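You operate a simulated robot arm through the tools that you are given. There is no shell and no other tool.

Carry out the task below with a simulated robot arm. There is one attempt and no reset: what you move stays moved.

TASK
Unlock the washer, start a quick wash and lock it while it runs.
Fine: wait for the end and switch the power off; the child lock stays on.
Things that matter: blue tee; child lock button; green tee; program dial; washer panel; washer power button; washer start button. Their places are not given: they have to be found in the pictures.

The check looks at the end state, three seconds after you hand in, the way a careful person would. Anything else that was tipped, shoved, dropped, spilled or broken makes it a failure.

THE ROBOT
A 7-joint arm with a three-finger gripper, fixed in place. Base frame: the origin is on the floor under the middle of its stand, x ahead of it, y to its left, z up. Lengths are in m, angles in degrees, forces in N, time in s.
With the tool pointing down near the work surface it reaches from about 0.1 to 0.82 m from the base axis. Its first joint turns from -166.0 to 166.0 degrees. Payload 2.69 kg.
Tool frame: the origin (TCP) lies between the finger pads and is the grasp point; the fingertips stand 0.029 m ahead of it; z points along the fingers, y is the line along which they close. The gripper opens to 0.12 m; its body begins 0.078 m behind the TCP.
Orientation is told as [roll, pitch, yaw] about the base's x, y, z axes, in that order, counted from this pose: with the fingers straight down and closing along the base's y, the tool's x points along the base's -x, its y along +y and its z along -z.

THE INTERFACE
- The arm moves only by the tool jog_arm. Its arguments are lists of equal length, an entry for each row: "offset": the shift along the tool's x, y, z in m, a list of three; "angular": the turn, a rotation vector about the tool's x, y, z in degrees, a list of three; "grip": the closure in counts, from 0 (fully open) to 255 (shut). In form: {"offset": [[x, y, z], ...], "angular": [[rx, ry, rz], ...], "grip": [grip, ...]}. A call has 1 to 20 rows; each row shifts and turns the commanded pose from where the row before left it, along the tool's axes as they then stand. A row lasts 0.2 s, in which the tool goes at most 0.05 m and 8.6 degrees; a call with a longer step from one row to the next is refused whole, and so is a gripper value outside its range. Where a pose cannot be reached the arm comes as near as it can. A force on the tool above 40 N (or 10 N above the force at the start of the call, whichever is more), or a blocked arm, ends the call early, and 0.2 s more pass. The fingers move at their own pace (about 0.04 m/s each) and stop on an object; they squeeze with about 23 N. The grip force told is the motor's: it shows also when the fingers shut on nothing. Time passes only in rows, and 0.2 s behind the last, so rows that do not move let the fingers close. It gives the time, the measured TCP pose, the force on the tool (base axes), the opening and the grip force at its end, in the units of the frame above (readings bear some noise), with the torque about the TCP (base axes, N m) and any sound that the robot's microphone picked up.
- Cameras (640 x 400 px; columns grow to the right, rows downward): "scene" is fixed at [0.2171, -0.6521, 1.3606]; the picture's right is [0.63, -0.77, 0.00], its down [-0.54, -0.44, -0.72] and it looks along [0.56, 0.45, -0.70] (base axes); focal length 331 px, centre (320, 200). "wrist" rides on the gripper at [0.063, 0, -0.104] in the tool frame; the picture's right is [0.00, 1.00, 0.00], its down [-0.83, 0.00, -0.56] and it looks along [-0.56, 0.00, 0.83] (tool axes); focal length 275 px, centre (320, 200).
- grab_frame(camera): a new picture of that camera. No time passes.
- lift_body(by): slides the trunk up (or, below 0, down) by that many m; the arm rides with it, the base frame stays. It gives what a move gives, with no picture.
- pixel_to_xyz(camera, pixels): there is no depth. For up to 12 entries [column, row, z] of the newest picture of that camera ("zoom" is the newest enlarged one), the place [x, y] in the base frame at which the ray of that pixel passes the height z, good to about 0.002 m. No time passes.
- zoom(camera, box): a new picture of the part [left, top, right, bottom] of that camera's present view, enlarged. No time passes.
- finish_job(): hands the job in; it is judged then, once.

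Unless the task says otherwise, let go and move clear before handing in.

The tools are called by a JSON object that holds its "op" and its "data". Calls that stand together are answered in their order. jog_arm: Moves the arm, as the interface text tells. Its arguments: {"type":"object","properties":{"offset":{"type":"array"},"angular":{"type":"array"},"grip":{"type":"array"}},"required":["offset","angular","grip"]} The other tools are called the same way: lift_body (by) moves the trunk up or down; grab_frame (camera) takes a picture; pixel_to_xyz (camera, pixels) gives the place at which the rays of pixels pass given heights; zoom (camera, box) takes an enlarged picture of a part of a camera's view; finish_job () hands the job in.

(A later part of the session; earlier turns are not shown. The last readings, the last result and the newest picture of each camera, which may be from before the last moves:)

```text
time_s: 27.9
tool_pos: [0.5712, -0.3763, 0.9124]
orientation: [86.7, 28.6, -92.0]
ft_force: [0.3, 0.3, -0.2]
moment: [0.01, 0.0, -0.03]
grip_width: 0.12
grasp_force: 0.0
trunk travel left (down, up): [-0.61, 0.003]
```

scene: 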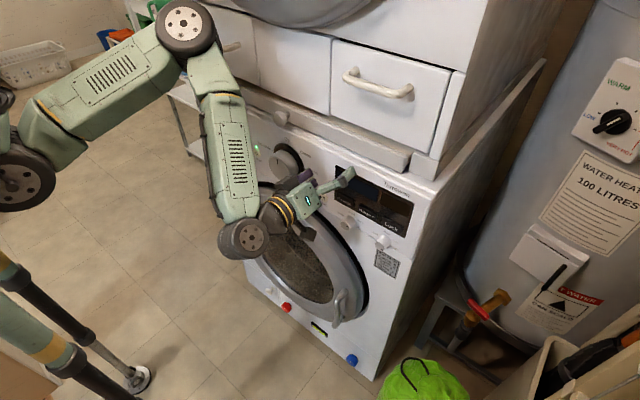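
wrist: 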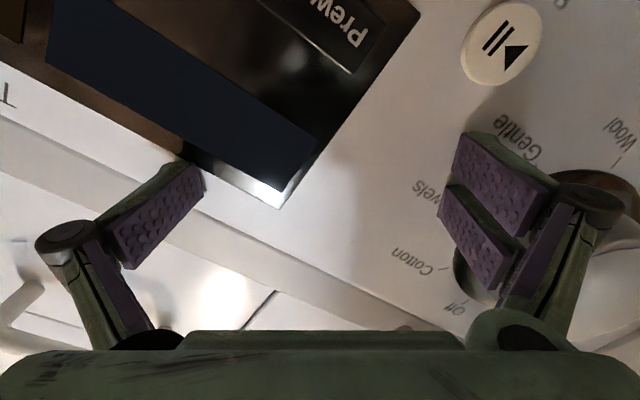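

Now at about +119° with no limit yet; I'll carry on.

{"op": "jog_arm", "data": {"offset": [[0, 0, 0], [0, 0, 0], [0, 0, 0], [0, 0, 0], [0, 0, 0], [0, 0, 0], [0, 0, 0], [0, 0, 0]], "angular": [[0, 0, 8.5], [0, 0, 8.5], [0, 0, 8.5], [0, 0, 8.5], [0, 0, 8.5], [0, 0, 8.5], [0, 0, 8.5], [0, 0, 8.5]], "grip": [0, 0, 0, 0, 0, 0, 0, 0]}}

{"op": "grab_frame", "data": {"camera": "scene"}}

{"op": "grab_frame", "data": {"camera": "wrist"}}

```text
time_s: 29.7
tool_pos: [0.5724, -0.3752, 0.9109]
orientation: [-66.7, 82.7, 112.9]
ft_force: [0.9, -0.4, 0.1]
moment: [0.0, -0.05, 0.01]
grip_width: 0.1199
grasp_force: 0.1
trunk travel left (down, up): [-0.61, 0.003]
```

```text
taken
```

scene: 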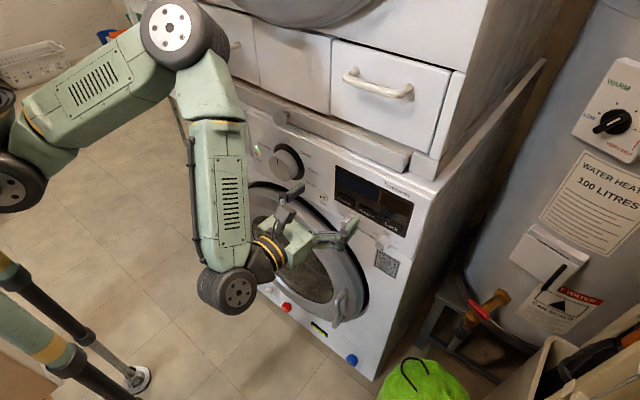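

```text
taken
```

wrist: 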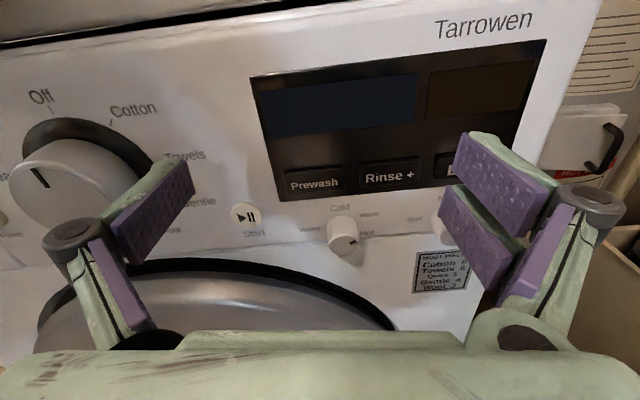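

The tool is rolled about +187° and still unrestricted, so a single grip starting from roll 0 could turn the dial the full 200°. I'll check a bit more range here.

{"op": "jog_arm", "data": {"offset": [[0, 0, 0], [0, 0, 0], [0, 0, 0], [0, 0, 0]], "angular": [[0, 0, 8.5], [0, 0, 8.5], [0, 0, 8.5], [0, 0, 8.5]], "grip": [0, 0, 0, 0]}}

```text
time_s: 30.7
tool_pos: [0.5718, -0.3755, 0.9117]
orientation: [-85.6, 49.1, 93.0]
ft_force: [-0.7, 0.0, 0.4]
moment: [0.01, 0.03, 0.0]
grip_width: 0.1201
grasp_force: 0.1
trunk travel left (down, up): [-0.61, 0.003]
```

Range extends at least to +221°. I'll roll back to about +15° for the grasp, so the turn can end near +215°.

{"op": "jog_arm", "data": {"offset": [[0, 0, 0], [0, 0, 0], [0, 0, 0], [0, 0, 0], [0, 0, 0], [0, 0, 0], [0, 0, 0], [0, 0, 0], [0, 0, 0], [0, 0, 0], [0, 0, 0], [0, 0, 0], [0, 0, 0], [0, 0, 0], [0, 0, 0], [0, 0, 0], [0, 0, 0], [0, 0, 0], [0, 0, 0], [0, 0, 0]], "angular": [[0, 0, -8.5], [0, 0, -8.5], [0, 0, -8.5], [0, 0, -8.5], [0, 0, -8.5], [0, 0, -8.5], [0, 0, -8.5], [0, 0, -8.5], [0, 0, -8.5], [0, 0, -8.5], [0, 0, -8.5], [0, 0, -8.5], [0, 0, -8.5], [0, 0, -8.5], [0, 0, -8.5], [0, 0, -8.5], [0, 0, -8.5], [0, 0, -8.5], [0, 0, -8.5], [0, 0, -8.5]], "grip": [0, 0, 0, 0, 0, 0, 0, 0, 0, 0, 0, 0, 0, 0, 0, 0, 0, 0, 0, 0]}}

```text
time_s: 34.9
tool_pos: [0.5735, -0.3754, 0.9124]
orientation: [86.4, -39.5, -88.1]
ft_force: [0.1, 0.3, 0.7]
moment: [-0.04, 0.0, 0.02]
grip_width: 0.1201
grasp_force: 0.0
trunk travel left (down, up): [-0.61, 0.003]
```

Roll is about +50°. I'll roll the rest of the way to about +16°, level the tool, lower to z≈0.884 and slide left to y≈-0.27.

{"op": "jog_arm", "data": {"offset": [[0, 0, 0], [0, 0, 0], [0, 0, 0], [0, 0, 0], [0, 0, 0], [0.0269, -0.0077, 0], [0.0097, 0.0336, 0], [0.0097, 0.0336, 0], [0.0097, 0.0336, 0]], "angular": [[0, 0, -8.5], [0, 0, -8.5], [0, 0, -8.5], [0, 0, -8.5], [-0.8, -2.8, 0], [0, 0, 0], [0, 0, 0], [0, 0, 0], [0, 0, 0]], "grip": [0, 0, 0, 0, 0, 0, 0, 0, 0]}}

{"op": "grab_frame", "data": {"camera": "wrist"}}

```text
time_s: 36.9
tool_pos: [0.5779, -0.2733, 0.8802]
orientation: [85.5, -73.3, -86.0]
ft_force: [0.1, -0.4, 0.0]
moment: [-0.01, -0.03, 0.0]
grip_width: 0.1199
grasp_force: 0.0
out of reach, approached as far as the arm can: row 9
trunk travel left (down, up): [-0.61, 0.003]
```

```text
taken
```

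wrist: 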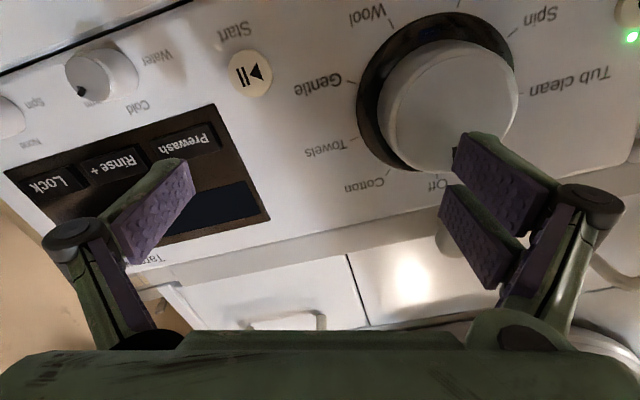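

The inner limit is x≈0.578 at y≈-0.27, too tight for a comfortable approach to the dial. I'll lift the tool a little, lower the trunk 0.1 m, and see whether that gives more room.

{"op": "jog_arm", "data": {"offset": [[-0.0313, 0, 0], [-0.0313, 0, 0], [-0.0313, 0, 0]], "angular": [[0, 0, 0], [0, 0, 0], [0, 0, 0]], "grip": [0, 0, 0]}}

```text
time_s: 37.7
tool_pos: [0.6068, -0.3207, 0.9219]
orientation: [89.8, -73.5, -90.4]
ft_force: [0.1, 0.2, 0.6]
moment: [0.03, 0.0, 0.0]
grip_width: 0.12
grasp_force: 0.0
out of reach, approached as far as the arm can: row 1, 2, 3
trunk travel left (down, up): [-0.61, 0.003]
```

Raising the tool makes it worse, and the roll range suggests the arm has folded into an awkward wrist branch. I'll retreat along the path I came by, toward a pitched-down pose, so I can rebuild the approach with the trunk much lower.

{"op": "jog_arm", "data": {"offset": [[0, 0, -0.01], [0, 0, -0.01], [0.0105, -0.02, -0.02], [0.0105, -0.02, -0.025], [0.0105, -0.02, -0.025], [0.0105, -0.02, -0.01]], "angular": [[0, 0, -8.3], [0, 0, -8.3], [0, 0, 0], [0, 0, 0], [0, 0, 0], [0, 0, 0]], "grip": [0, 0, 0, 0, 0, 0]}}

```text
time_s: 39.1
tool_pos: [0.5127, -0.405, 0.8706]
orientation: [137.1, -90.1, -137.3]
ft_force: [0.7, 0.5, 0.3]
moment: [0.01, 0.0, -0.01]
grip_width: 0.1201
grasp_force: 0.1
out of reach, approached as far as the arm can: row 1, 2
trunk travel left (down, up): [-0.61, 0.003]
```

Back at (0.513, -0.405, 0.871), roll 0, pitch -90°. I'll pitch the tool back down in steps.

{"op": "jog_arm", "data": {"offset": [[0, 0, 0], [0, 0, 0], [0, 0, 0], [0, 0, 0], [0, 0, 0]], "angular": [[0, 8.4, 0], [0, 8.4, 0], [0, 8.4, 0], [0, 8.4, 0], [0, 8.4, 0]], "grip": [0, 0, 0, 0, 0]}}

{"op": "grab_frame", "data": {"camera": "scene"}}

```text
time_s: 40.3
tool_pos: [0.5135, -0.4064, 0.8729]
orientation: [0.1, -47.9, -0.3]
ft_force: [0.0, 0.2, -0.6]
moment: [0.0, 0.01, 0.03]
grip_width: 0.1201
grasp_force: 0.1
trunk travel left (down, up): [-0.61, 0.003]
```

```text
taken
```

scene: 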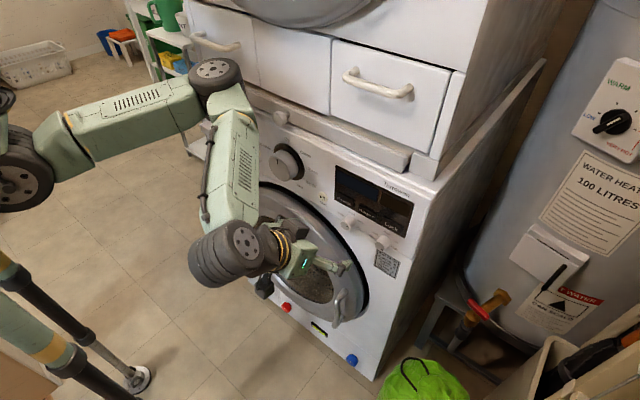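

I'm at pitch -48°, clear of the washer. I'll retreat up and back toward the starting pose (x≈0.43, z≈0.98) with the tool pitched more downward.

{"op": "jog_arm", "data": {"offset": [[-0.0052, 0.025, -0.0316], [-0.0052, 0.025, -0.0316], [-0.0052, 0.025, -0.0316], [-0.0052, 0.025, -0.0316]], "angular": [[0, 7, 0], [0, 7, 0], [0, 7, 0], [0, 7, 0]], "grip": [0, 0, 0, 0]}}

{"op": "grab_frame", "data": {"camera": "scene"}}

```text
time_s: 41.3
tool_pos: [0.4546, -0.3045, 0.9835]
orientation: [-0.1, -19.8, -0.5]
ft_force: [0.9, 0.1, -0.5]
moment: [-0.01, -0.01, -0.03]
grip_width: 0.1199
grasp_force: 0.1
trunk travel left (down, up): [-0.61, 0.003]
```

```text
taken
```

scene: 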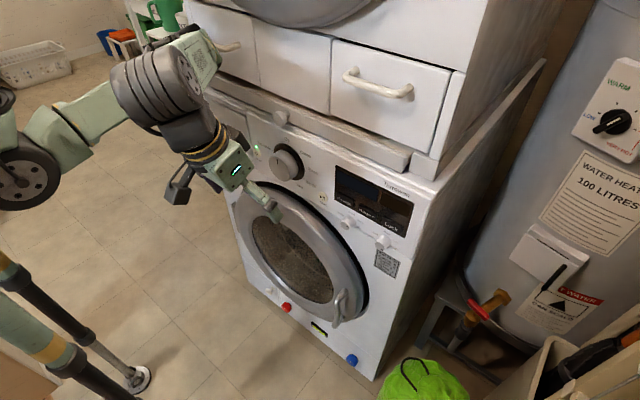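

The arm is in a clean pose at (0.455, -0.305, 0.984). Now I'll lower the trunk in stages, bringing the tool back up each time.

{"op": "lift_body", "data": {"by": -0.15}}

{"op": "jog_arm", "data": {"offset": [[-0.0137, 0, -0.0376], [-0.0137, 0, -0.0376], [-0.0137, 0, -0.0376], [-0.0137, 0, -0.0376]], "angular": [[0, 0, 0], [0, 0, 0], [0, 0, 0], [0, 0, 0]], "grip": [0, 0, 0, 0]}}

```text
time_s: 43.0
tool_pos: [0.4543, -0.3044, 0.8317]
orientation: [0.0, -20.0, -0.4]
ft_force: [0.2, 0.3, 0.2]
moment: [0.03, -0.04, 0.01]
grip_width: 0.1203
grasp_force: 0.0
trunk travel left (down, up): [-0.46, 0.153]
```

```text
time_s: 44.0
tool_pos: [0.4544, -0.3052, 0.9943]
orientation: [0.0, -20.0, -0.4]
ft_force: [0.7, 0.5, 0.3]
moment: [0.0, -0.02, 0.0]
grip_width: 0.1202
grasp_force: 0.1
trunk travel left (down, up): [-0.46, 0.153]
```

The trunk is down 0.15 m and the tool is back at z=0.994 with no complaint. I'll repeat that once more.

{"op": "lift_body", "data": {"by": -0.15}}

{"op": "jog_arm", "data": {"offset": [[-0.0137, 0, -0.0376], [-0.0137, 0, -0.0376], [-0.0137, 0, -0.0376], [-0.0137, 0, -0.0376]], "angular": [[0, 0, 0], [0, 0, 0], [0, 0, 0], [0, 0, 0]], "grip": [0, 0, 0, 0]}}

{"op": "grab_frame", "data": {"camera": "scene"}}

```text
time_s: 45.8
tool_pos: [0.4553, -0.3041, 0.8444]
orientation: [0.1, -20.1, -0.5]
ft_force: [-0.3, 0.3, -0.5]
moment: [0.05, -0.02, 0.02]
grip_width: 0.12
grasp_force: 0.1
trunk travel left (down, up): [-0.31, 0.303]
```

```text
time_s: 46.8
tool_pos: [0.4817, -0.2932, 0.8676]
orientation: [-0.4, -19.9, -0.3]
ft_force: [0.7, -0.6, -0.3]
moment: [0.03, 0.02, 0.02]
grip_width: 0.1201
grasp_force: 0.0
out of reach, approached as far as the arm can: row 1, 2, 3, 4
trunk travel left (down, up): [-0.31, 0.303]
```

```text
taken
```

scene: 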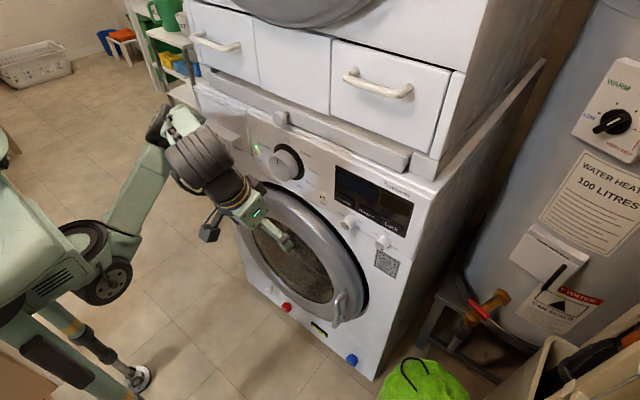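

With the trunk this low the downward-pointing tool can't go higher, but pitching forward should relax it. I'll pitch up in steps and see.

{"op": "jog_arm", "data": {"offset": [[0, 0, 0], [0, 0, 0], [0, 0, 0], [0, 0, 0], [0, 0, 0]], "angular": [[0, -8.5, 0], [0, -8.5, 0], [0, -8.5, 0], [0, -8.5, 0], [0, -8.5, 0]], "grip": [0, 0, 0, 0, 0]}}

{"op": "grab_frame", "data": {"camera": "scene"}}

```text
time_s: 48.0
tool_pos: [0.5432, -0.274, 0.8141]
orientation: [-0.5, -62.5, -0.3]
ft_force: [0.5, -0.2, 0.1]
moment: [0.02, -0.01, 0.02]
grip_width: 0.1199
grasp_force: 0.1
out of reach, approached as far as the arm can: row 1, 2, 3, 4, 5
trunk travel left (down, up): [-0.31, 0.303]
```

```text
taken
```

scene: 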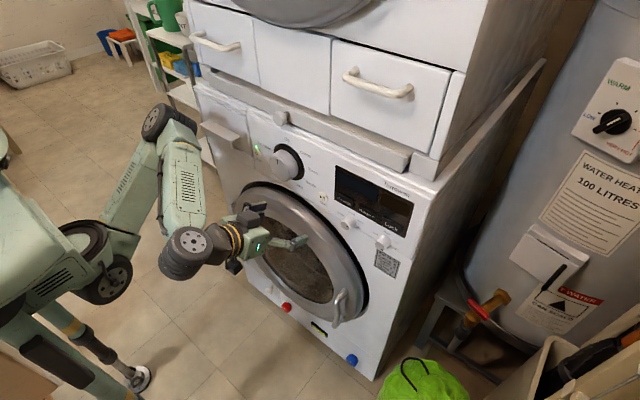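

The trunk is 0.30 m lower and the arm is folded with its elbow up; TCP is (0.543, -0.274, 0.814) at pitch -62°. I'll test whether it can rise from here, which tells me if a lower trunk really helps.

{"op": "jog_arm", "data": {"offset": [[-0.0265, 0, -0.0141], [-0.0265, 0, -0.0141]], "angular": [[0, 0, 0], [0, 0, 0]], "grip": [0, 0]}}

```text
time_s: 48.6
tool_pos: [0.5645, -0.2665, 0.8645]
orientation: [-0.3, -62.5, -0.4]
ft_force: [-0.3, 0.5, -0.2]
moment: [-0.03, -0.02, -0.04]
grip_width: 0.1198
grasp_force: 0.1
out of reach, approached as far as the arm can: row 1, 2
trunk travel left (down, up): [-0.31, 0.303]
```

Rising pushes the tool further forward, so a lower trunk is worse; the high trunk setting is the better one. I'll pitch the tool back down, retreat, and raise the trunk again in stages.

{"op": "jog_arm", "data": {"offset": [[0, 0, -0.02], [0, 0, -0.02], [0, 0, -0.02], [0, 0, -0.01], [0, 0, 0]], "angular": [[0, 8.5, 0], [0, 8.5, 0], [0, 8.5, 0], [0, 8.5, 0], [0, 8.5, 0]], "grip": [0, 0, 0, 0, 0]}}

{"op": "lift_body", "data": {"by": 0.1}}

```text
time_s: 49.8
tool_pos: [0.5289, -0.2575, 0.8847]
orientation: [-0.1, -19.9, -0.4]
ft_force: [0.1, -0.2, 1.0]
moment: [0.01, -0.03, -0.01]
grip_width: 0.12
grasp_force: 0.0
out of reach, approached as far as the arm can: row 1, 2, 3, 4
trunk travel left (down, up): [-0.31, 0.303]
```

```text
time_s: 51.1
tool_pos: [0.5295, -0.2579, 0.9835]
orientation: [-0.1, -20.0, -0.5]
ft_force: [0.0, 0.5, 0.2]
moment: [-0.01, -0.01, 0.01]
grip_width: 0.1198
grasp_force: 0.1
trunk travel left (down, up): [-0.41, 0.203]
```

The tool is at (0.530, -0.258, 0.984) with the trunk at -0.14. I'll bring the tool back and down, then raise the trunk the rest of the way.

{"op": "jog_arm", "data": {"offset": [[0.025, -0.02, 0.0175], [0.025, -0.02, 0.0175], [0.025, -0.02, 0.0175], [0.025, -0.02, 0.0175]], "angular": [[0, 0, 0], [0, 0, 0], [0, 0, 0], [0, 0, 0]], "grip": [0, 0, 0, 0]}}

{"op": "lift_body", "data": {"by": 0.1}}

{"op": "jog_arm", "data": {"offset": [[0.0086, 0, 0.0235], [0.0086, 0, 0.0235], [0.0086, 0, 0.0235], [0.0086, 0, 0.0235]], "angular": [[0, 0, 0], [0, 0, 0], [0, 0, 0], [0, 0, 0]], "grip": [0, 0, 0, 0]}}

{"op": "lift_body", "data": {"by": 0.1}}

```text
time_s: 52.1
tool_pos: [0.4592, -0.3366, 0.8853]
orientation: [-0.1, -20.2, -0.4]
ft_force: [0.1, 0.4, -0.5]
moment: [0.01, 0.02, 0.0]
grip_width: 0.12
grasp_force: 0.2
trunk travel left (down, up): [-0.41, 0.203]
```

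```text
time_s: 53.4
tool_pos: [0.4573, -0.3365, 0.9857]
orientation: [-0.1, -20.0, -0.4]
ft_force: [1.0, -0.1, 0.1]
moment: [0.04, -0.02, 0.02]
grip_width: 0.12
grasp_force: 0.0
trunk travel left (down, up): [-0.51, 0.103]
```

```text
time_s: 54.4
tool_pos: [0.46, -0.338, 0.8864]
orientation: [0.0, -20.1, -0.4]
ft_force: [-0.1, 0.8, 0.3]
moment: [0.01, 0.01, 0.0]
grip_width: 0.1198
grasp_force: 0.0
trunk travel left (down, up): [-0.51, 0.103]
```

```text
time_s: 55.8
tool_pos: [0.46, -0.3368, 0.9864]
orientation: [0.0, -20.1, -0.4]
ft_force: [0.2, 0.2, 0.2]
moment: [0.01, 0.0, 0.02]
grip_width: 0.1201
grasp_force: 0.2
trunk travel left (down, up): [-0.61, 0.003]
```

The trunk is back up, TCP at (0.460, -0.337, 0.986). I'll descend and pitch forward again to about -84°, ending near x≈0.53.

{"op": "jog_arm", "data": {"offset": [[0.0086, 0, 0.0235], [0.0086, 0, 0.0235], [0.0086, 0, 0.0235], [0.0086, 0, 0.0235], [-0.0085, 0, 0.003], [-0.008, 0, 0.0042], [-0.0073, 0, 0.0053], [-0.0065, 0, 0.0063], [-0.0055, 0, 0.0071], [-0.0045, 0, 0.0078], [-0.0034, 0, 0.0083], [-0.0022, 0, 0.0087]], "angular": [[0, 0, 0], [0, 0, 0], [0, 0, 0], [0, 0, 0], [0, -8, 0], [0, -8, 0], [0, -8, 0], [0, -8, 0], [0, -8, 0], [0, -8, 0], [0, -8, 0], [0, -8, 0]], "grip": [0, 0, 0, 0, 0, 0, 0, 0, 0, 0, 0, 0]}}

{"op": "grab_frame", "data": {"camera": "scene"}}

```text
time_s: 58.4
tool_pos: [0.5316, -0.3371, 0.8873]
orientation: [-1.0, -84.2, 0.5]
ft_force: [-0.5, 1.2, 0.0]
moment: [-0.02, 0.02, 0.0]
grip_width: 0.12
grasp_force: 0.1
trunk travel left (down, up): [-0.61, 0.003]
```

```text
taken
```

scene: 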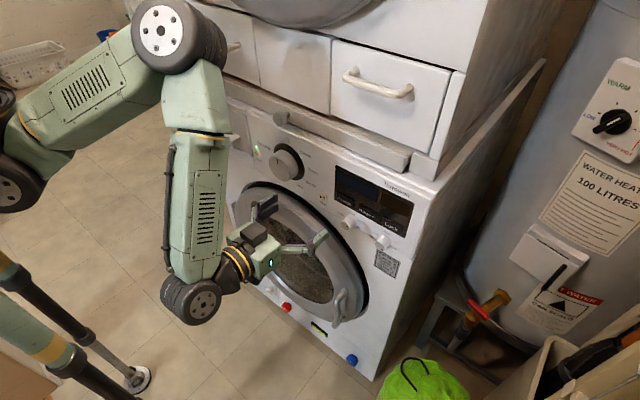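

Pitch -84° at (0.532, -0.337, 0.887) with no complaint. I'll yaw -8° (pointing slightly right) and slide left in small steps to see if the inner limit is better this way.

{"op": "jog_arm", "data": {"offset": [[0, 0, 0.01], [0, 0.03, 0.01], [0, 0.03, 0.01]], "angular": [[8, 0, 0], [0, 0, 0], [0, 0, 0]], "grip": [0, 0, 0]}}

```text
time_s: 59.2
tool_pos: [0.5681, -0.2814, 0.8836]
orientation: [-8.8, -84.0, 0.3]
ft_force: [0.1, 0.3, -0.2]
moment: [0.04, 0.0, 0.01]
grip_width: 0.1202
grasp_force: 0.0
trunk travel left (down, up): [-0.61, 0.003]
```

No reach complaint at (0.568, -0.281). I'll keep sliding left at about the same x.

{"op": "jog_arm", "data": {"offset": [[0, 0.028, -0.003], [0, 0.026, -0.001]], "angular": [[0, 0, 0], [0, 0, 0]], "grip": [0, 0]}}

```text
time_s: 59.8
tool_pos: [0.5796, -0.2385, 0.873]
orientation: [-8.5, -84.1, 0.2]
ft_force: [0.7, -0.4, 0.5]
moment: [0.02, 0.0, -0.01]
grip_width: 0.1198
grasp_force: 0.1
out of reach, approached as far as the arm can: row 2
trunk travel left (down, up): [-0.61, 0.003]
```

With this tilt the inner limit is about x≈0.580 at y≈-0.239, only a small gain. I'll step back right and try the same slide with the tool rolled +90°, to see if the wrist roll is what restricts it.

{"op": "jog_arm", "data": {"offset": [[0, -0.03, -0.005], [0, -0.02, -0.005], [0, 0, 0], [0, 0, 0], [0, 0, 0], [0, 0, 0], [0, 0, 0]], "angular": [[0, 0, 0], [0, 0, 0], [0, 0, 8.5], [0, 0, 8.5], [0, 0, 8.5], [0, 0, 8.5], [0, 0, 8.5]], "grip": [0, 0, 0, 0, 0, 0, 0]}}

```text
time_s: 61.4
tool_pos: [0.5631, -0.2877, 0.8745]
orientation: [81.2, -47.8, -91.9]
ft_force: [0.4, 0.6, 0.3]
moment: [-0.01, -0.03, 0.03]
grip_width: 0.12
grasp_force: 0.0
trunk travel left (down, up): [-0.61, 0.003]
```

Roll is at +42° without trouble at (0.563, -0.288, 0.875). I'll continue to +90° and then slide left, which is now along tool +x.

{"op": "jog_arm", "data": {"offset": [[0, 0, 0], [0, 0, 0], [0, 0, 0], [0, 0, 0], [0, 0, 0], [0, 0, 0], [0.02, 0, 0], [0.02, 0, 0]], "angular": [[0, 0, 8], [0, 0, 8], [0, 0, 8], [0, 0, 8], [0, 0, 8], [0, 0, 8], [0, 0, 0], [0, 0, 0]], "grip": [0, 0, 0, 0, 0, 0, 0, 0]}}

{"op": "grab_frame", "data": {"camera": "scene"}}

{"op": "grab_frame", "data": {"camera": "wrist"}}

```text
time_s: 63.2
tool_pos: [0.5683, -0.2485, 0.8735]
orientation: [84.1, -0.3, -98.4]
ft_force: [-0.2, 0.1, 0.7]
moment: [-0.02, 0.01, -0.06]
grip_width: 0.1201
grasp_force: 0.1
trunk travel left (down, up): [-0.61, 0.003]
```

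```text
taken
```

scene: 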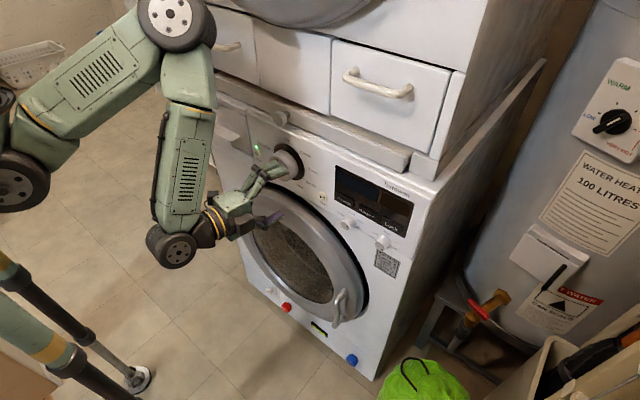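

```text
taken
```

wrist: 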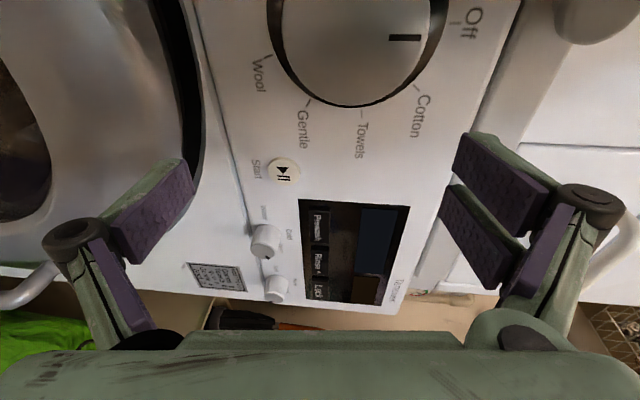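

No complaint at y≈-0.249 with the tool rolled 90°, though the lower finger is close to the door rim. I'll slide another 2 cm left.

{"op": "jog_arm", "data": {"offset": [[0.01, 0, 0], [0.01, 0, 0]], "angular": [[0, 0, 0], [0, 0, 0]], "grip": [0, 0]}}

```text
time_s: 63.8
tool_pos: [0.5762, -0.2385, 0.8699]
orientation: [84.1, -0.4, -98.3]
ft_force: [-0.2, 0.0, -0.4]
moment: [0.0, -0.01, 0.02]
grip_width: 0.1202
grasp_force: 0.0
out of reach, approached as far as the arm can: row 1, 2
trunk travel left (down, up): [-0.61, 0.003]
```

The roll makes no difference, so it is the wrist position relative to the shoulder that limits. Pointing the tool slightly left (+yaw) moves the wrist away from the shoulder, so I'll yaw +18° from here (about tool y at this roll) and re-test.

{"op": "jog_arm", "data": {"offset": [[0, 0, 0], [0, 0, 0], [0, 0, 0]], "angular": [[0, 6, 0], [0, 6, 0], [0, 6, 0]], "grip": [0, 0, 0]}}

```text
time_s: 64.6
tool_pos: [0.5772, -0.2378, 0.8701]
orientation: [84.2, 1.4, -80.4]
ft_force: [0.1, -0.1, -0.4]
moment: [-0.01, -0.02, -0.02]
grip_width: 0.1198
grasp_force: 0.0
trunk travel left (down, up): [-0.61, 0.003]
```

Yaw is now about +10° with no reach complaint at (0.577, -0.238, 0.870). I'll slide left and up toward the dial axis in small steps.

{"op": "jog_arm", "data": {"offset": [[0.0118, 0.0045, 0.002], [0.0118, 0.0045, 0.002], [0.0118, 0.0045, 0.002]], "angular": [[0, 0, 0], [0, 0, 0], [0, 0, 0]], "grip": [0, 0, 0]}}

```text
time_s: 65.4
tool_pos: [0.5812, -0.203, 0.8725]
orientation: [84.3, 1.5, -80.5]
ft_force: [-0.8, 0.2, 0.5]
moment: [-0.04, -0.02, 0.02]
grip_width: 0.12
grasp_force: 0.0
out of reach, approached as far as the arm can: row 2, 3
trunk travel left (down, up): [-0.61, 0.003]
```

The tool is now essentially on the dial axis at (0.581, -0.203, 0.873), tips still about 2 cm short of the dial face. I'll roll back to about +10° so the full +200° turn is available, then check the view.

{"op": "jog_arm", "data": {"offset": [[0, 0, 0], [0, 0, 0], [0, 0, 0], [0, 0, 0], [0, 0, 0], [0, 0, 0], [0, 0, 0], [0, 0, 0], [0, 0, 0], [0, 0, 0]], "angular": [[0, 0, -8], [0, 0, -8], [0, 0, -8], [0, 0, -8], [0, 0, -8], [0, 0, -8], [0, 0, -8], [0, 0, -8], [0, 0, -8], [0, 0, -8]], "grip": [0, 0, 0, 0, 0, 0, 0, 0, 0, 0]}}

{"op": "grab_frame", "data": {"camera": "wrist"}}

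{"op": "zoom", "data": {"camera": "scene", "box": [220, 110, 340, 220]}}

```text
time_s: 67.6
tool_pos: [0.5822, -0.2047, 0.8721]
orientation: [62.9, -77.3, -53.9]
ft_force: [-0.5, -0.2, -1.3]
moment: [0.0, 0.04, 0.0]
grip_width: 0.1199
grasp_force: 0.0
trunk travel left (down, up): [-0.61, 0.003]
```

```text
taken
```

wrist: 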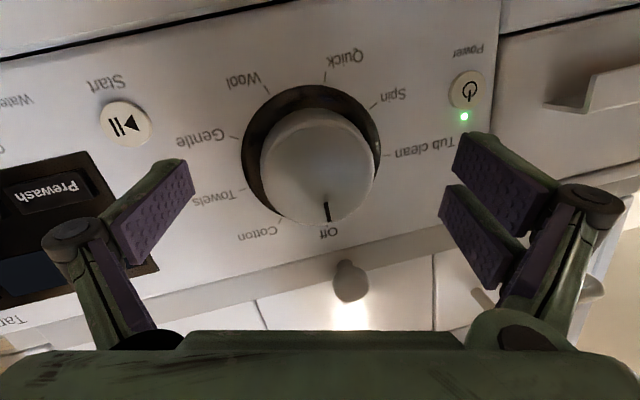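

```text
3.64 times, centred on (280, 165) of scene
```

zoom: 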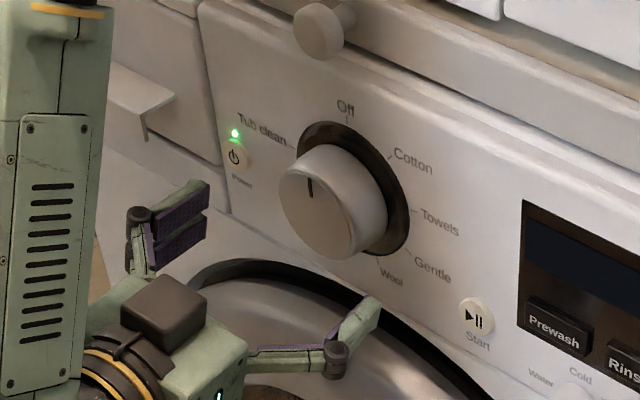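

The dial is centred between the fingers in the wrist view (318,165). I'll move forward to x≈0.60 and up to z≈0.884, fingers straddling the cap.

{"op": "jog_arm", "data": {"offset": [[-0.0068, 0.001, 0.0085], [-0.0068, 0.001, 0.0085]], "angular": [[0, 0, 0], [0, 0, 0]], "grip": [0, 0]}}

{"op": "grab_frame", "data": {"camera": "wrist"}}

{"op": "zoom", "data": {"camera": "scene", "box": [220, 110, 340, 220]}}

```text
time_s: 68.2
tool_pos: [0.6011, -0.2036, 0.8811]
orientation: [63.0, -77.1, -54.0]
ft_force: [0.4, -0.3, -0.5]
moment: [-0.02, 0.0, 0.0]
grip_width: 0.12
grasp_force: 0.1
out of reach, approached as far as the arm can: row 1
trunk travel left (down, up): [-0.61, 0.003]
```

```text
taken
```

wrist: 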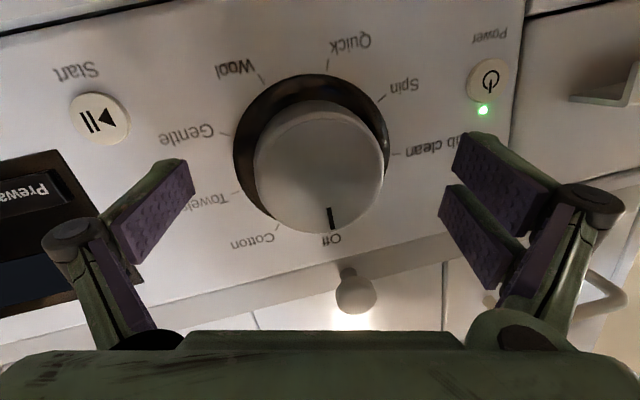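

```text
3.64 times, centred on (280, 165) of scene
```

zoom: 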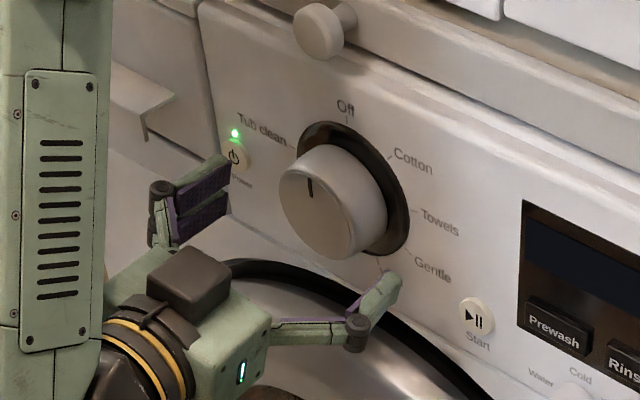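

The tool axis now meets the dial face centre (image ≈(320,172)). I'll advance to x≈0.612 and straighten the tool by about 6° yaw and 3° pitch.

{"op": "jog_arm", "data": {"offset": [[-0.0041, 0, 0.0107], [0, 0, 0], [0, 0, 0]], "angular": [[0, 0, 0], [2.65, -2.05, 0], [2.65, -2.05, 0]], "grip": [0, 0, 0]}}

{"op": "grab_frame", "data": {"camera": "wrist"}}

{"op": "zoom", "data": {"camera": "scene", "box": [220, 110, 340, 220]}}

```text
time_s: 69.0
tool_pos: [0.6143, -0.2038, 0.8792]
orientation: [75.8, -78.6, -72.4]
ft_force: [-0.2, -0.8, 1.1]
moment: [0.02, 0.01, 0.02]
grip_width: 0.1202
grasp_force: 0.1
out of reach, approached as far as the arm can: row 2, 3
trunk travel left (down, up): [-0.61, 0.003]
```

```text
taken
```

wrist: 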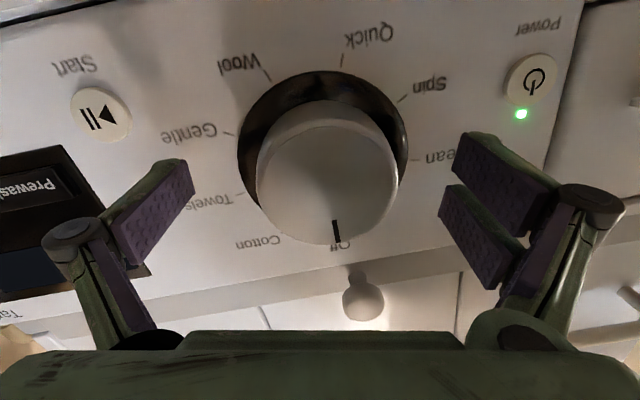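

```text
3.64 times, centred on (280, 165) of scene
```

zoom: 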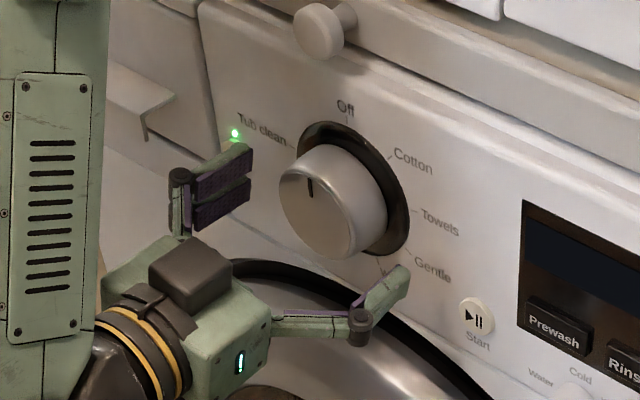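

The fingers straddle the cap with only a few degrees of tilt left, at (0.614, -0.204, 0.879). I'll nudge 3 mm forward and 2 mm left, then close gently on the cap.

{"op": "jog_arm", "data": {"offset": [[-0.001, 0.002, 0.003], [0, 0, 0], [0, 0, 0], [0, 0, 0], [0, 0, 0], [0, 0, 0], [0, 0, 0]], "angular": [[0, 0, 0], [0, 0, 0], [0, 0, 0], [0, 0, 0], [0, 0, 0], [0, 0, 0], [0, 0, 0]], "grip": [0, 60, 120, 160, 200, 200, 200]}}

{"op": "grab_frame", "data": {"camera": "wrist"}}

{"op": "zoom", "data": {"camera": "scene", "box": [220, 110, 340, 220]}}

```text
time_s: 70.6
tool_pos: [0.6169, -0.2005, 0.8808]
orientation: [76.1, -78.5, -72.5]
ft_force: [-4.2, 7.5, 0.1]
moment: [0.0, -0.23, 0.5]
grip_width: 0.0695
grasp_force: 36.4
trunk travel left (down, up): [-0.61, 0.003]
```

```text
taken
```

wrist: 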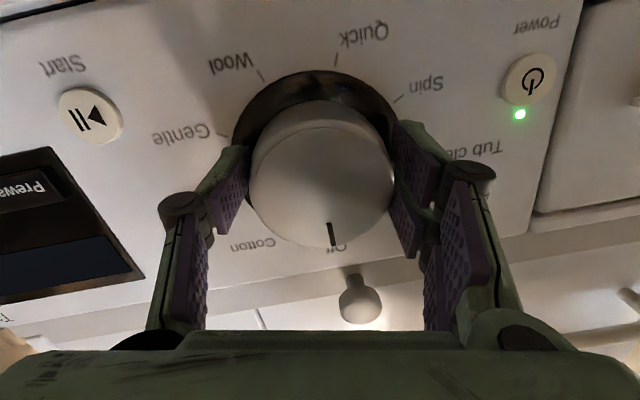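

```text
3.64 times, centred on (280, 165) of scene
```

zoom: 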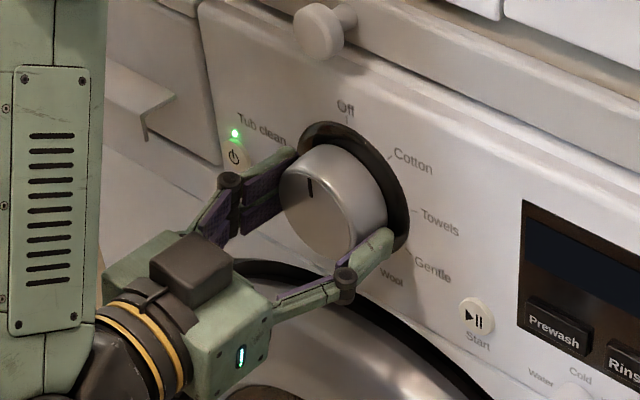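

The cap is gripped (width 0.070, 36 N). I'll turn clockwise (+ about tool z) 40° and check that the dial follows.

{"op": "jog_arm", "data": {"offset": [[0, 0, 0], [0, 0, 0], [0, 0, 0], [0, 0, 0], [0, 0, 0]], "angular": [[0, 0, 8], [0, 0, 8], [0, 0, 8], [0, 0, 8], [0, 0, 8]], "grip": [220, 220, 220, 220, 220]}}

{"op": "zoom", "data": {"camera": "scene", "box": [220, 110, 430, 250]}}

{"op": "grab_frame", "data": {"camera": "wrist"}}

```text
time_s: 71.9
tool_pos: [0.6161, -0.1971, 0.8824]
orientation: [87.0, -38.5, -83.9]
ft_force: [-13.8, 8.0, 5.7]
moment: [0.01, -1.35, 0.54]
grip_width: 0.0692
grasp_force: 44.8
trunk travel left (down, up): [-0.61, 0.003]
stopped in row 5: the force on the tool passed its limit at 41 N (the readings are from after the stop); the commanded pose is now the measured one
```

```text
2.86 times, centred on (325, 180) of scene
```

zoom: 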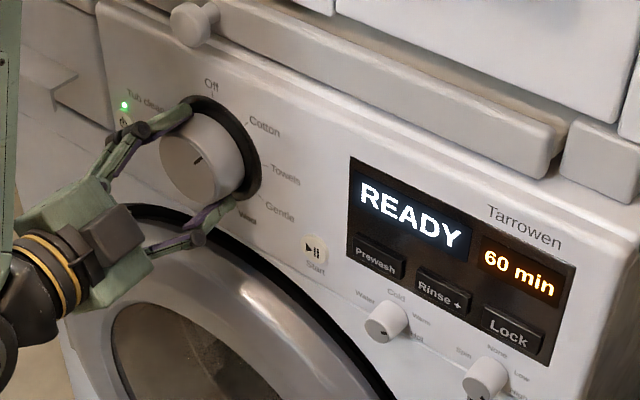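

```text
taken
```

wrist: 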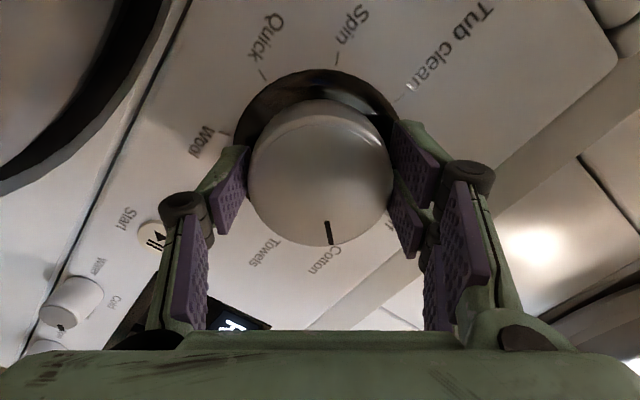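

The dial followed to Cotton and the display shows READY / 60 min, though side force built up to 41 N from slight misalignment. I'll loosen, re-centre by a few millimetres, and grip again before continuing.

{"op": "jog_arm", "data": {"offset": [[0, 0, 0], [0, 0, 0], [-0.0035, -0.0017, -0.0033], [0, 0, 0], [0, 0, 0], [0, 0, 0], [0, 0, 0]], "angular": [[0, 0, 0], [0, 0, 0], [0, 0, 0], [0, 0, 0], [0, 0, 0], [0, 0, 0], [0, 0, 0]], "grip": [80, 80, 80, 80, 140, 200, 200]}}

{"op": "zoom", "data": {"camera": "scene", "box": [220, 110, 340, 220]}}

```text
time_s: 73.5
tool_pos: [0.6148, -0.1992, 0.8838]
orientation: [87.3, -38.7, -83.9]
ft_force: [-16.5, 23.1, 27.7]
moment: [-0.02, -0.38, 1.26]
grip_width: 0.0692
grasp_force: 30.4
trunk travel left (down, up): [-0.61, 0.003]
```

```text
3.64 times, centred on (280, 165) of scene
```

zoom: 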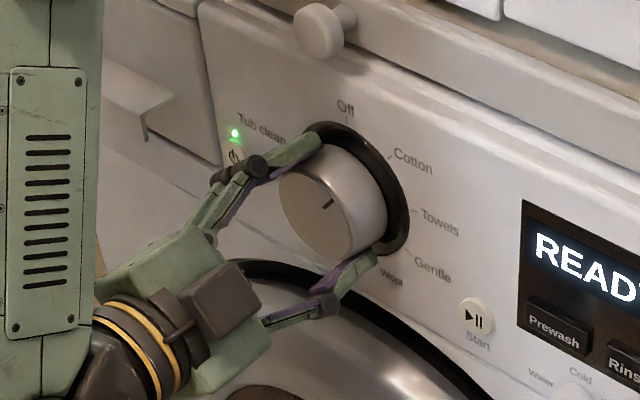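

The 36 N sideways reaction along tool +y shows my centring was off the other way; the true axis is nearer y≈-0.1985. I'll loosen, shift +2.2 mm along tool y and 4 mm back, and regrip.

{"op": "jog_arm", "data": {"offset": [[0, 0, 0], [0, 0, 0], [0, 0.0022, -0.004], [0, 0, 0], [0, 0, 0]], "angular": [[0, 0, 0], [0, 0, 0], [0, 0, 0], [0, 0, 0], [0, 0, 0]], "grip": [70, 70, 70, 70, 70]}}

{"op": "jog_arm", "data": {"offset": [[0, 0, 0], [0, 0, 0], [0, 0, 0], [0, 0, 0]], "angular": [[0, 0, 0], [0, 0, 0], [0, 0, 0], [0, 0, 0]], "grip": [130, 180, 200, 200]}}

```text
time_s: 74.7
tool_pos: [0.6152, -0.2026, 0.8785]
orientation: [86.6, -38.6, -83.8]
ft_force: [0.0, -0.3, 0.0]
moment: [-0.02, -0.02, 0.02]
grip_width: 0.087
grasp_force: 0.0
out of reach, approached as far as the arm can: row 3
trunk travel left (down, up): [-0.61, 0.003]
```

```text
time_s: 75.8
tool_pos: [0.6132, -0.1983, 0.8839]
orientation: [87.7, -38.5, -84.2]
ft_force: [-16.9, 8.4, 11.2]
moment: [-0.02, -1.21, 0.54]
grip_width: 0.0687
grasp_force: 40.2
trunk travel left (down, up): [-0.61, 0.003]
stopped in row 4: the force on the tool passed its limit at 41 N (the readings are from after the stop); the commanded pose is now the measured one
```

When loosened, the reach limit pulls the tool about 5 mm off the axis, which explains the preload. It still grips and turns the dial, so I'll continue in short turns and let each stop reset the load.

{"op": "jog_arm", "data": {"offset": [[0, 0, 0], [0, 0, 0], [0, 0, 0]], "angular": [[0, 0, 7], [0, 0, 7], [0, 0, 7]], "grip": [200, 200, 200]}}

{"op": "zoom", "data": {"camera": "scene", "box": [220, 110, 430, 250]}}

```text
time_s: 76.2
tool_pos: [0.6137, -0.1994, 0.884]
orientation: [87.9, -35.8, -84.3]
ft_force: [-19.2, 7.5, 7.9]
moment: [-0.03, -1.35, 0.17]
grip_width: 0.0685
grasp_force: 44.9
trunk travel left (down, up): [-0.61, 0.003]
stopped in row 1: the force on the tool passed its limit at 44 N (the readings are from after the stop); the commanded pose is now the measured one
```

```text
2.86 times, centred on (325, 180) of scene
```

zoom: 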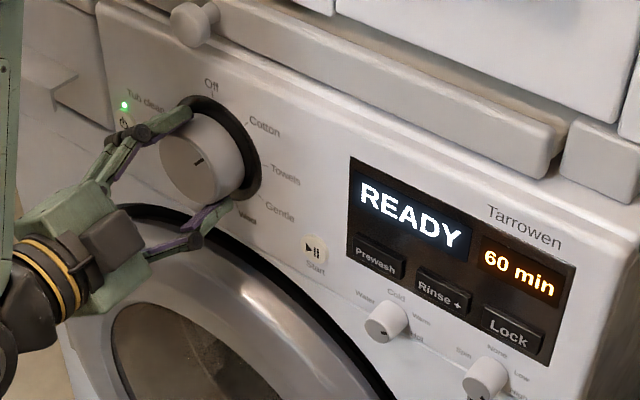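

The x-force (-19 N) suggests the fingertips press on the dial's skirt as they close. I'll open, yaw a further 5.5° for more reach room, and back off to x≈0.606 before regripping.

{"op": "jog_arm", "data": {"offset": [[0, 0, 0], [0, 0, 0], [0.0013, 0.0007, -0.0076], [0, 0, 0], [0, 0, 0]], "angular": [[0, 0, 0], [0, 0, 0], [-3.4, 4.3, -0.2], [0, 0, 0], [0, 0, 0]], "grip": [60, 60, 60, 60, 60]}}

{"op": "grab_frame", "data": {"camera": "wrist"}}

{"op": "zoom", "data": {"camera": "scene", "box": [220, 110, 340, 220]}}

```text
time_s: 77.3
tool_pos: [0.6114, -0.2009, 0.8778]
orientation: [87.1, -35.7, -78.2]
ft_force: [0.1, 0.2, 0.3]
moment: [0.0, 0.04, 0.0]
grip_width: 0.0919
grasp_force: 0.0
out of reach, approached as far as the arm can: row 3
trunk travel left (down, up): [-0.61, 0.003]
```

```text
taken
```

wrist: 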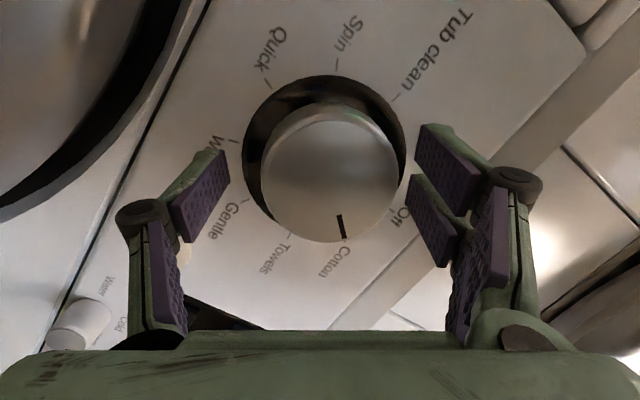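

```text
3.64 times, centred on (280, 165) of scene
```

zoom: 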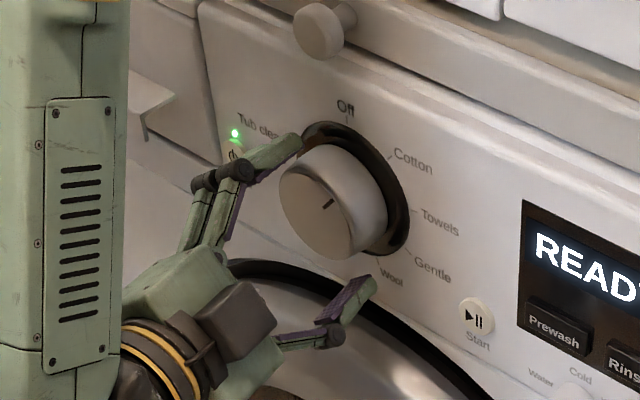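

The tool sits about 5 mm short along tool +y (dial face centre at wrist ≈(331,176)), held by the reach limit. I'll try pitching up 4°, which lowers the wrist, while shifting onto the axis.

{"op": "jog_arm", "data": {"offset": [[0, 0, 0], [-0.0013, 0.0066, -0.0023], [0, 0, 0]], "angular": [[-3.2, -2.3, -0.7], [0, 0, 0], [0, 0, 0]], "grip": [60, 60, 60]}}

{"op": "grab_frame", "data": {"camera": "wrist"}}

```text
time_s: 78.2
tool_pos: [0.6101, -0.2008, 0.877]
orientation: [87.1, -35.9, -78.2]
ft_force: [0.2, 0.2, 0.3]
moment: [0.0, -0.01, -0.02]
grip_width: 0.0916
grasp_force: 0.0
out of reach, approached as far as the arm can: row 1, 2
trunk travel left (down, up): [-0.61, 0.003]
```

```text
taken
```

wrist: 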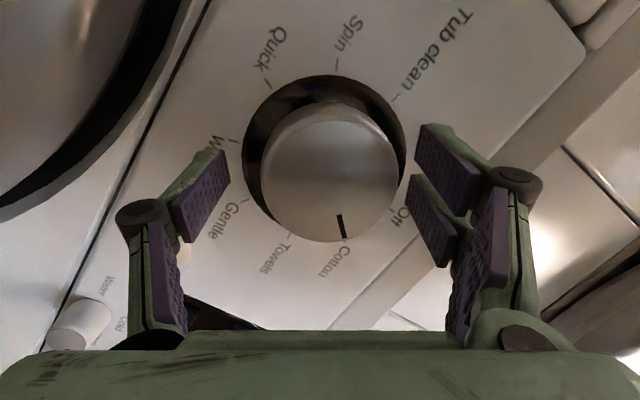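

The pitch-up had no effect at all, so the wrist flexion itself is at its stop. I'll try the opposite: pitch down about 4° more, and shift onto the axis.

{"op": "jog_arm", "data": {"offset": [[0, 0, 0], [-0.0013, 0.0066, -0.0023], [0, 0, 0]], "angular": [[3.2, 2.3, 0.7], [0, 0, 0], [0, 0, 0]], "grip": [60, 60, 60]}}

```text
time_s: 79.0
tool_pos: [0.6083, -0.2002, 0.8853]
orientation: [82.2, -35.0, -75.5]
ft_force: [-1.0, -0.1, 0.0]
moment: [0.0, 0.04, -0.02]
grip_width: 0.0919
grasp_force: 0.1
trunk travel left (down, up): [-0.61, 0.003]
```

Pitching down frees it: (0.608, -0.200, 0.885) reached with no complaint. Now I'll take out about 7° of yaw to line up better with the dial and see if it stays reachable.

{"op": "jog_arm", "data": {"offset": [[0, 0, 0], [0, 0, 0]], "angular": [[2.05, -2.85, 0.4], [2.05, -2.85, 0.4]], "grip": [60, 60]}}

{"op": "grab_frame", "data": {"camera": "wrist"}}

```text
time_s: 79.5
tool_pos: [0.6096, -0.199, 0.8854]
orientation: [82.2, -34.8, -82.6]
ft_force: [0.5, -0.4, 0.0]
moment: [-0.03, 0.02, 0.01]
grip_width: 0.0917
grasp_force: 0.1
trunk travel left (down, up): [-0.61, 0.003]
```

```text
taken
```

wrist: 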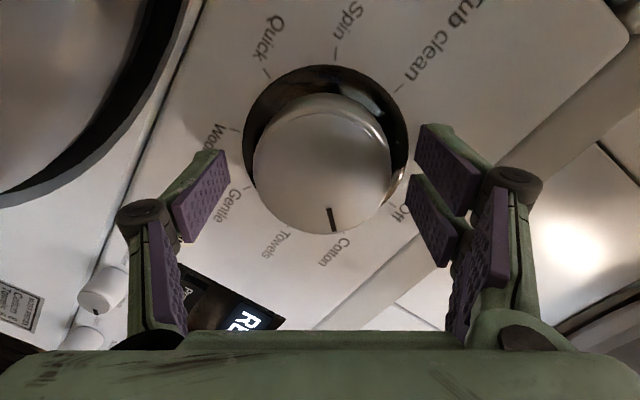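

Still no complaint at (0.610, -0.199, 0.885), and the dial face is centred in view (322,170). I'll try recovering 2° of pitch, then close.

{"op": "jog_arm", "data": {"offset": [[0, 0, 0]], "angular": [[-1.63, -1.16, -0.1]], "grip": [60]}}

```text
time_s: 80.0
tool_pos: [0.6111, -0.2013, 0.8808]
orientation: [84.5, -34.9, -83.9]
ft_force: [0.0, 0.4, -0.2]
moment: [-0.01, 0.03, 0.0]
grip_width: 0.0916
grasp_force: 0.1
out of reach, approached as far as the arm can: row 1
trunk travel left (down, up): [-0.61, 0.003]
```

That is just past the limit, so I'll restore the small downward pitch, re-centre, and then grip.

{"op": "jog_arm", "data": {"offset": [[0, 0, 0], [-0.0003, 0.0046, -0.0015], [0, 0, 0]], "angular": [[2.0, 1.45, 0.1], [0, 0, 0], [0, 0, 0]], "grip": [60, 60, 60]}}

{"op": "jog_arm", "data": {"offset": [[0, 0, 0], [0, 0, 0], [0, 0, 0], [0, 0, 0]], "angular": [[0, 0, 0], [0, 0, 0], [0, 0, 0], [0, 0, 0]], "grip": [120, 160, 200, 200]}}

```text
time_s: 80.8
tool_pos: [0.6098, -0.198, 0.885]
orientation: [81.7, -34.8, -82.2]
ft_force: [-1.2, -0.4, -0.8]
moment: [-0.01, 0.03, 0.02]
grip_width: 0.092
grasp_force: 0.0
trunk travel left (down, up): [-0.61, 0.003]
```

```text
time_s: 81.8
tool_pos: [0.6097, -0.1979, 0.8857]
orientation: [81.8, -34.8, -82.1]
ft_force: [-0.5, 0.9, 1.4]
moment: [0.01, -0.08, 0.06]
grip_width: 0.0688
grasp_force: 36.2
trunk travel left (down, up): [-0.61, 0.003]
```

Gripped cleanly now with almost no side force. I'll turn another 40° clockwise.

{"op": "jog_arm", "data": {"offset": [[0, 0, 0], [0, 0, 0], [0, 0, 0], [0, 0, 0], [0, 0, 0]], "angular": [[0, 0, 8], [0, 0, 8], [0, 0, 8], [0, 0, 8], [0, 0, 8]], "grip": [200, 200, 200, 200, 200]}}

{"op": "zoom", "data": {"camera": "scene", "box": [220, 110, 430, 250]}}

{"op": "grab_frame", "data": {"camera": "wrist"}}

```text
time_s: 83.0
tool_pos: [0.6102, -0.1989, 0.8886]
orientation: [83.5, 4.9, -87.4]
ft_force: [-3.6, 5.0, 19.1]
moment: [-0.05, -0.63, 1.11]
grip_width: 0.0688
grasp_force: 45.5
trunk travel left (down, up): [-0.61, 0.003]
```

```text
2.86 times, centred on (325, 180) of scene
```

zoom: 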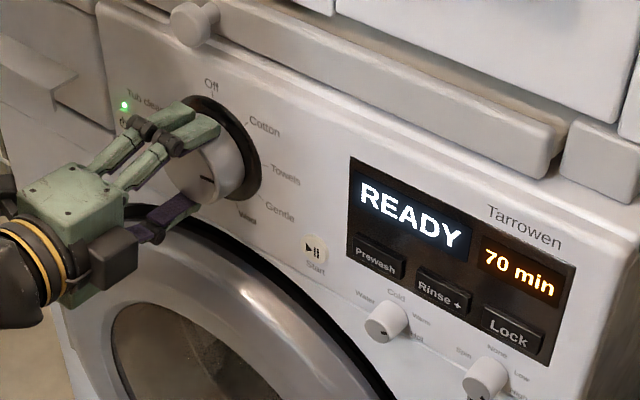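

```text
taken
```

wrist: 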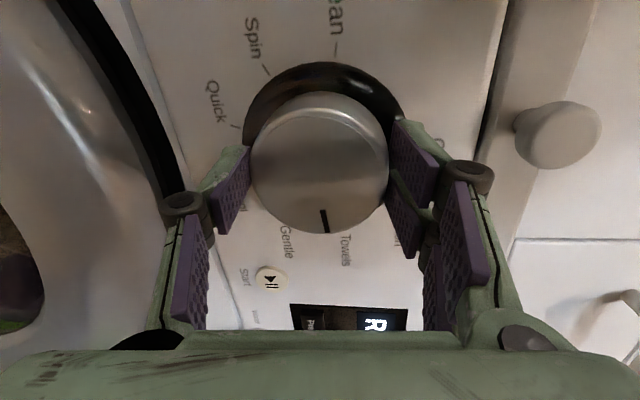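

The dial is at Towels (70 min). The 19 N upward reaction tells me the true axis is about (y -0.2026, z 0.889), so I'll loosen, shift there, and regrip.

{"op": "jog_arm", "data": {"offset": [[0, 0, 0], [0, 0, 0], [-0.0043, 0.0039, 0], [0, 0, 0]], "angular": [[0, 0, 0], [0, 0, 0], [0, 0, 0], [0, 0, 0]], "grip": [75, 75, 75, 75]}}

{"op": "jog_arm", "data": {"offset": [[0, 0, 0], [0, 0, 0], [0, 0, 0], [0, 0, 0]], "angular": [[0, 0, 0], [0, 0, 0], [0, 0, 0], [0, 0, 0]], "grip": [130, 170, 200, 200]}}

```text
time_s: 84.0
tool_pos: [0.6108, -0.2032, 0.8905]
orientation: [83.2, 4.8, -87.5]
ft_force: [0.6, 0.2, -0.4]
moment: [-0.04, -0.01, 0.03]
grip_width: 0.0847
grasp_force: 0.1
trunk travel left (down, up): [-0.61, 0.003]
```

```text
time_s: 85.0
tool_pos: [0.611, -0.2023, 0.8882]
orientation: [82.9, 5.0, -87.6]
ft_force: [-11.3, 4.3, -15.4]
moment: [-0.01, 0.44, 0.06]
grip_width: 0.0695
grasp_force: 44.8
trunk travel left (down, up): [-0.61, 0.003]
```

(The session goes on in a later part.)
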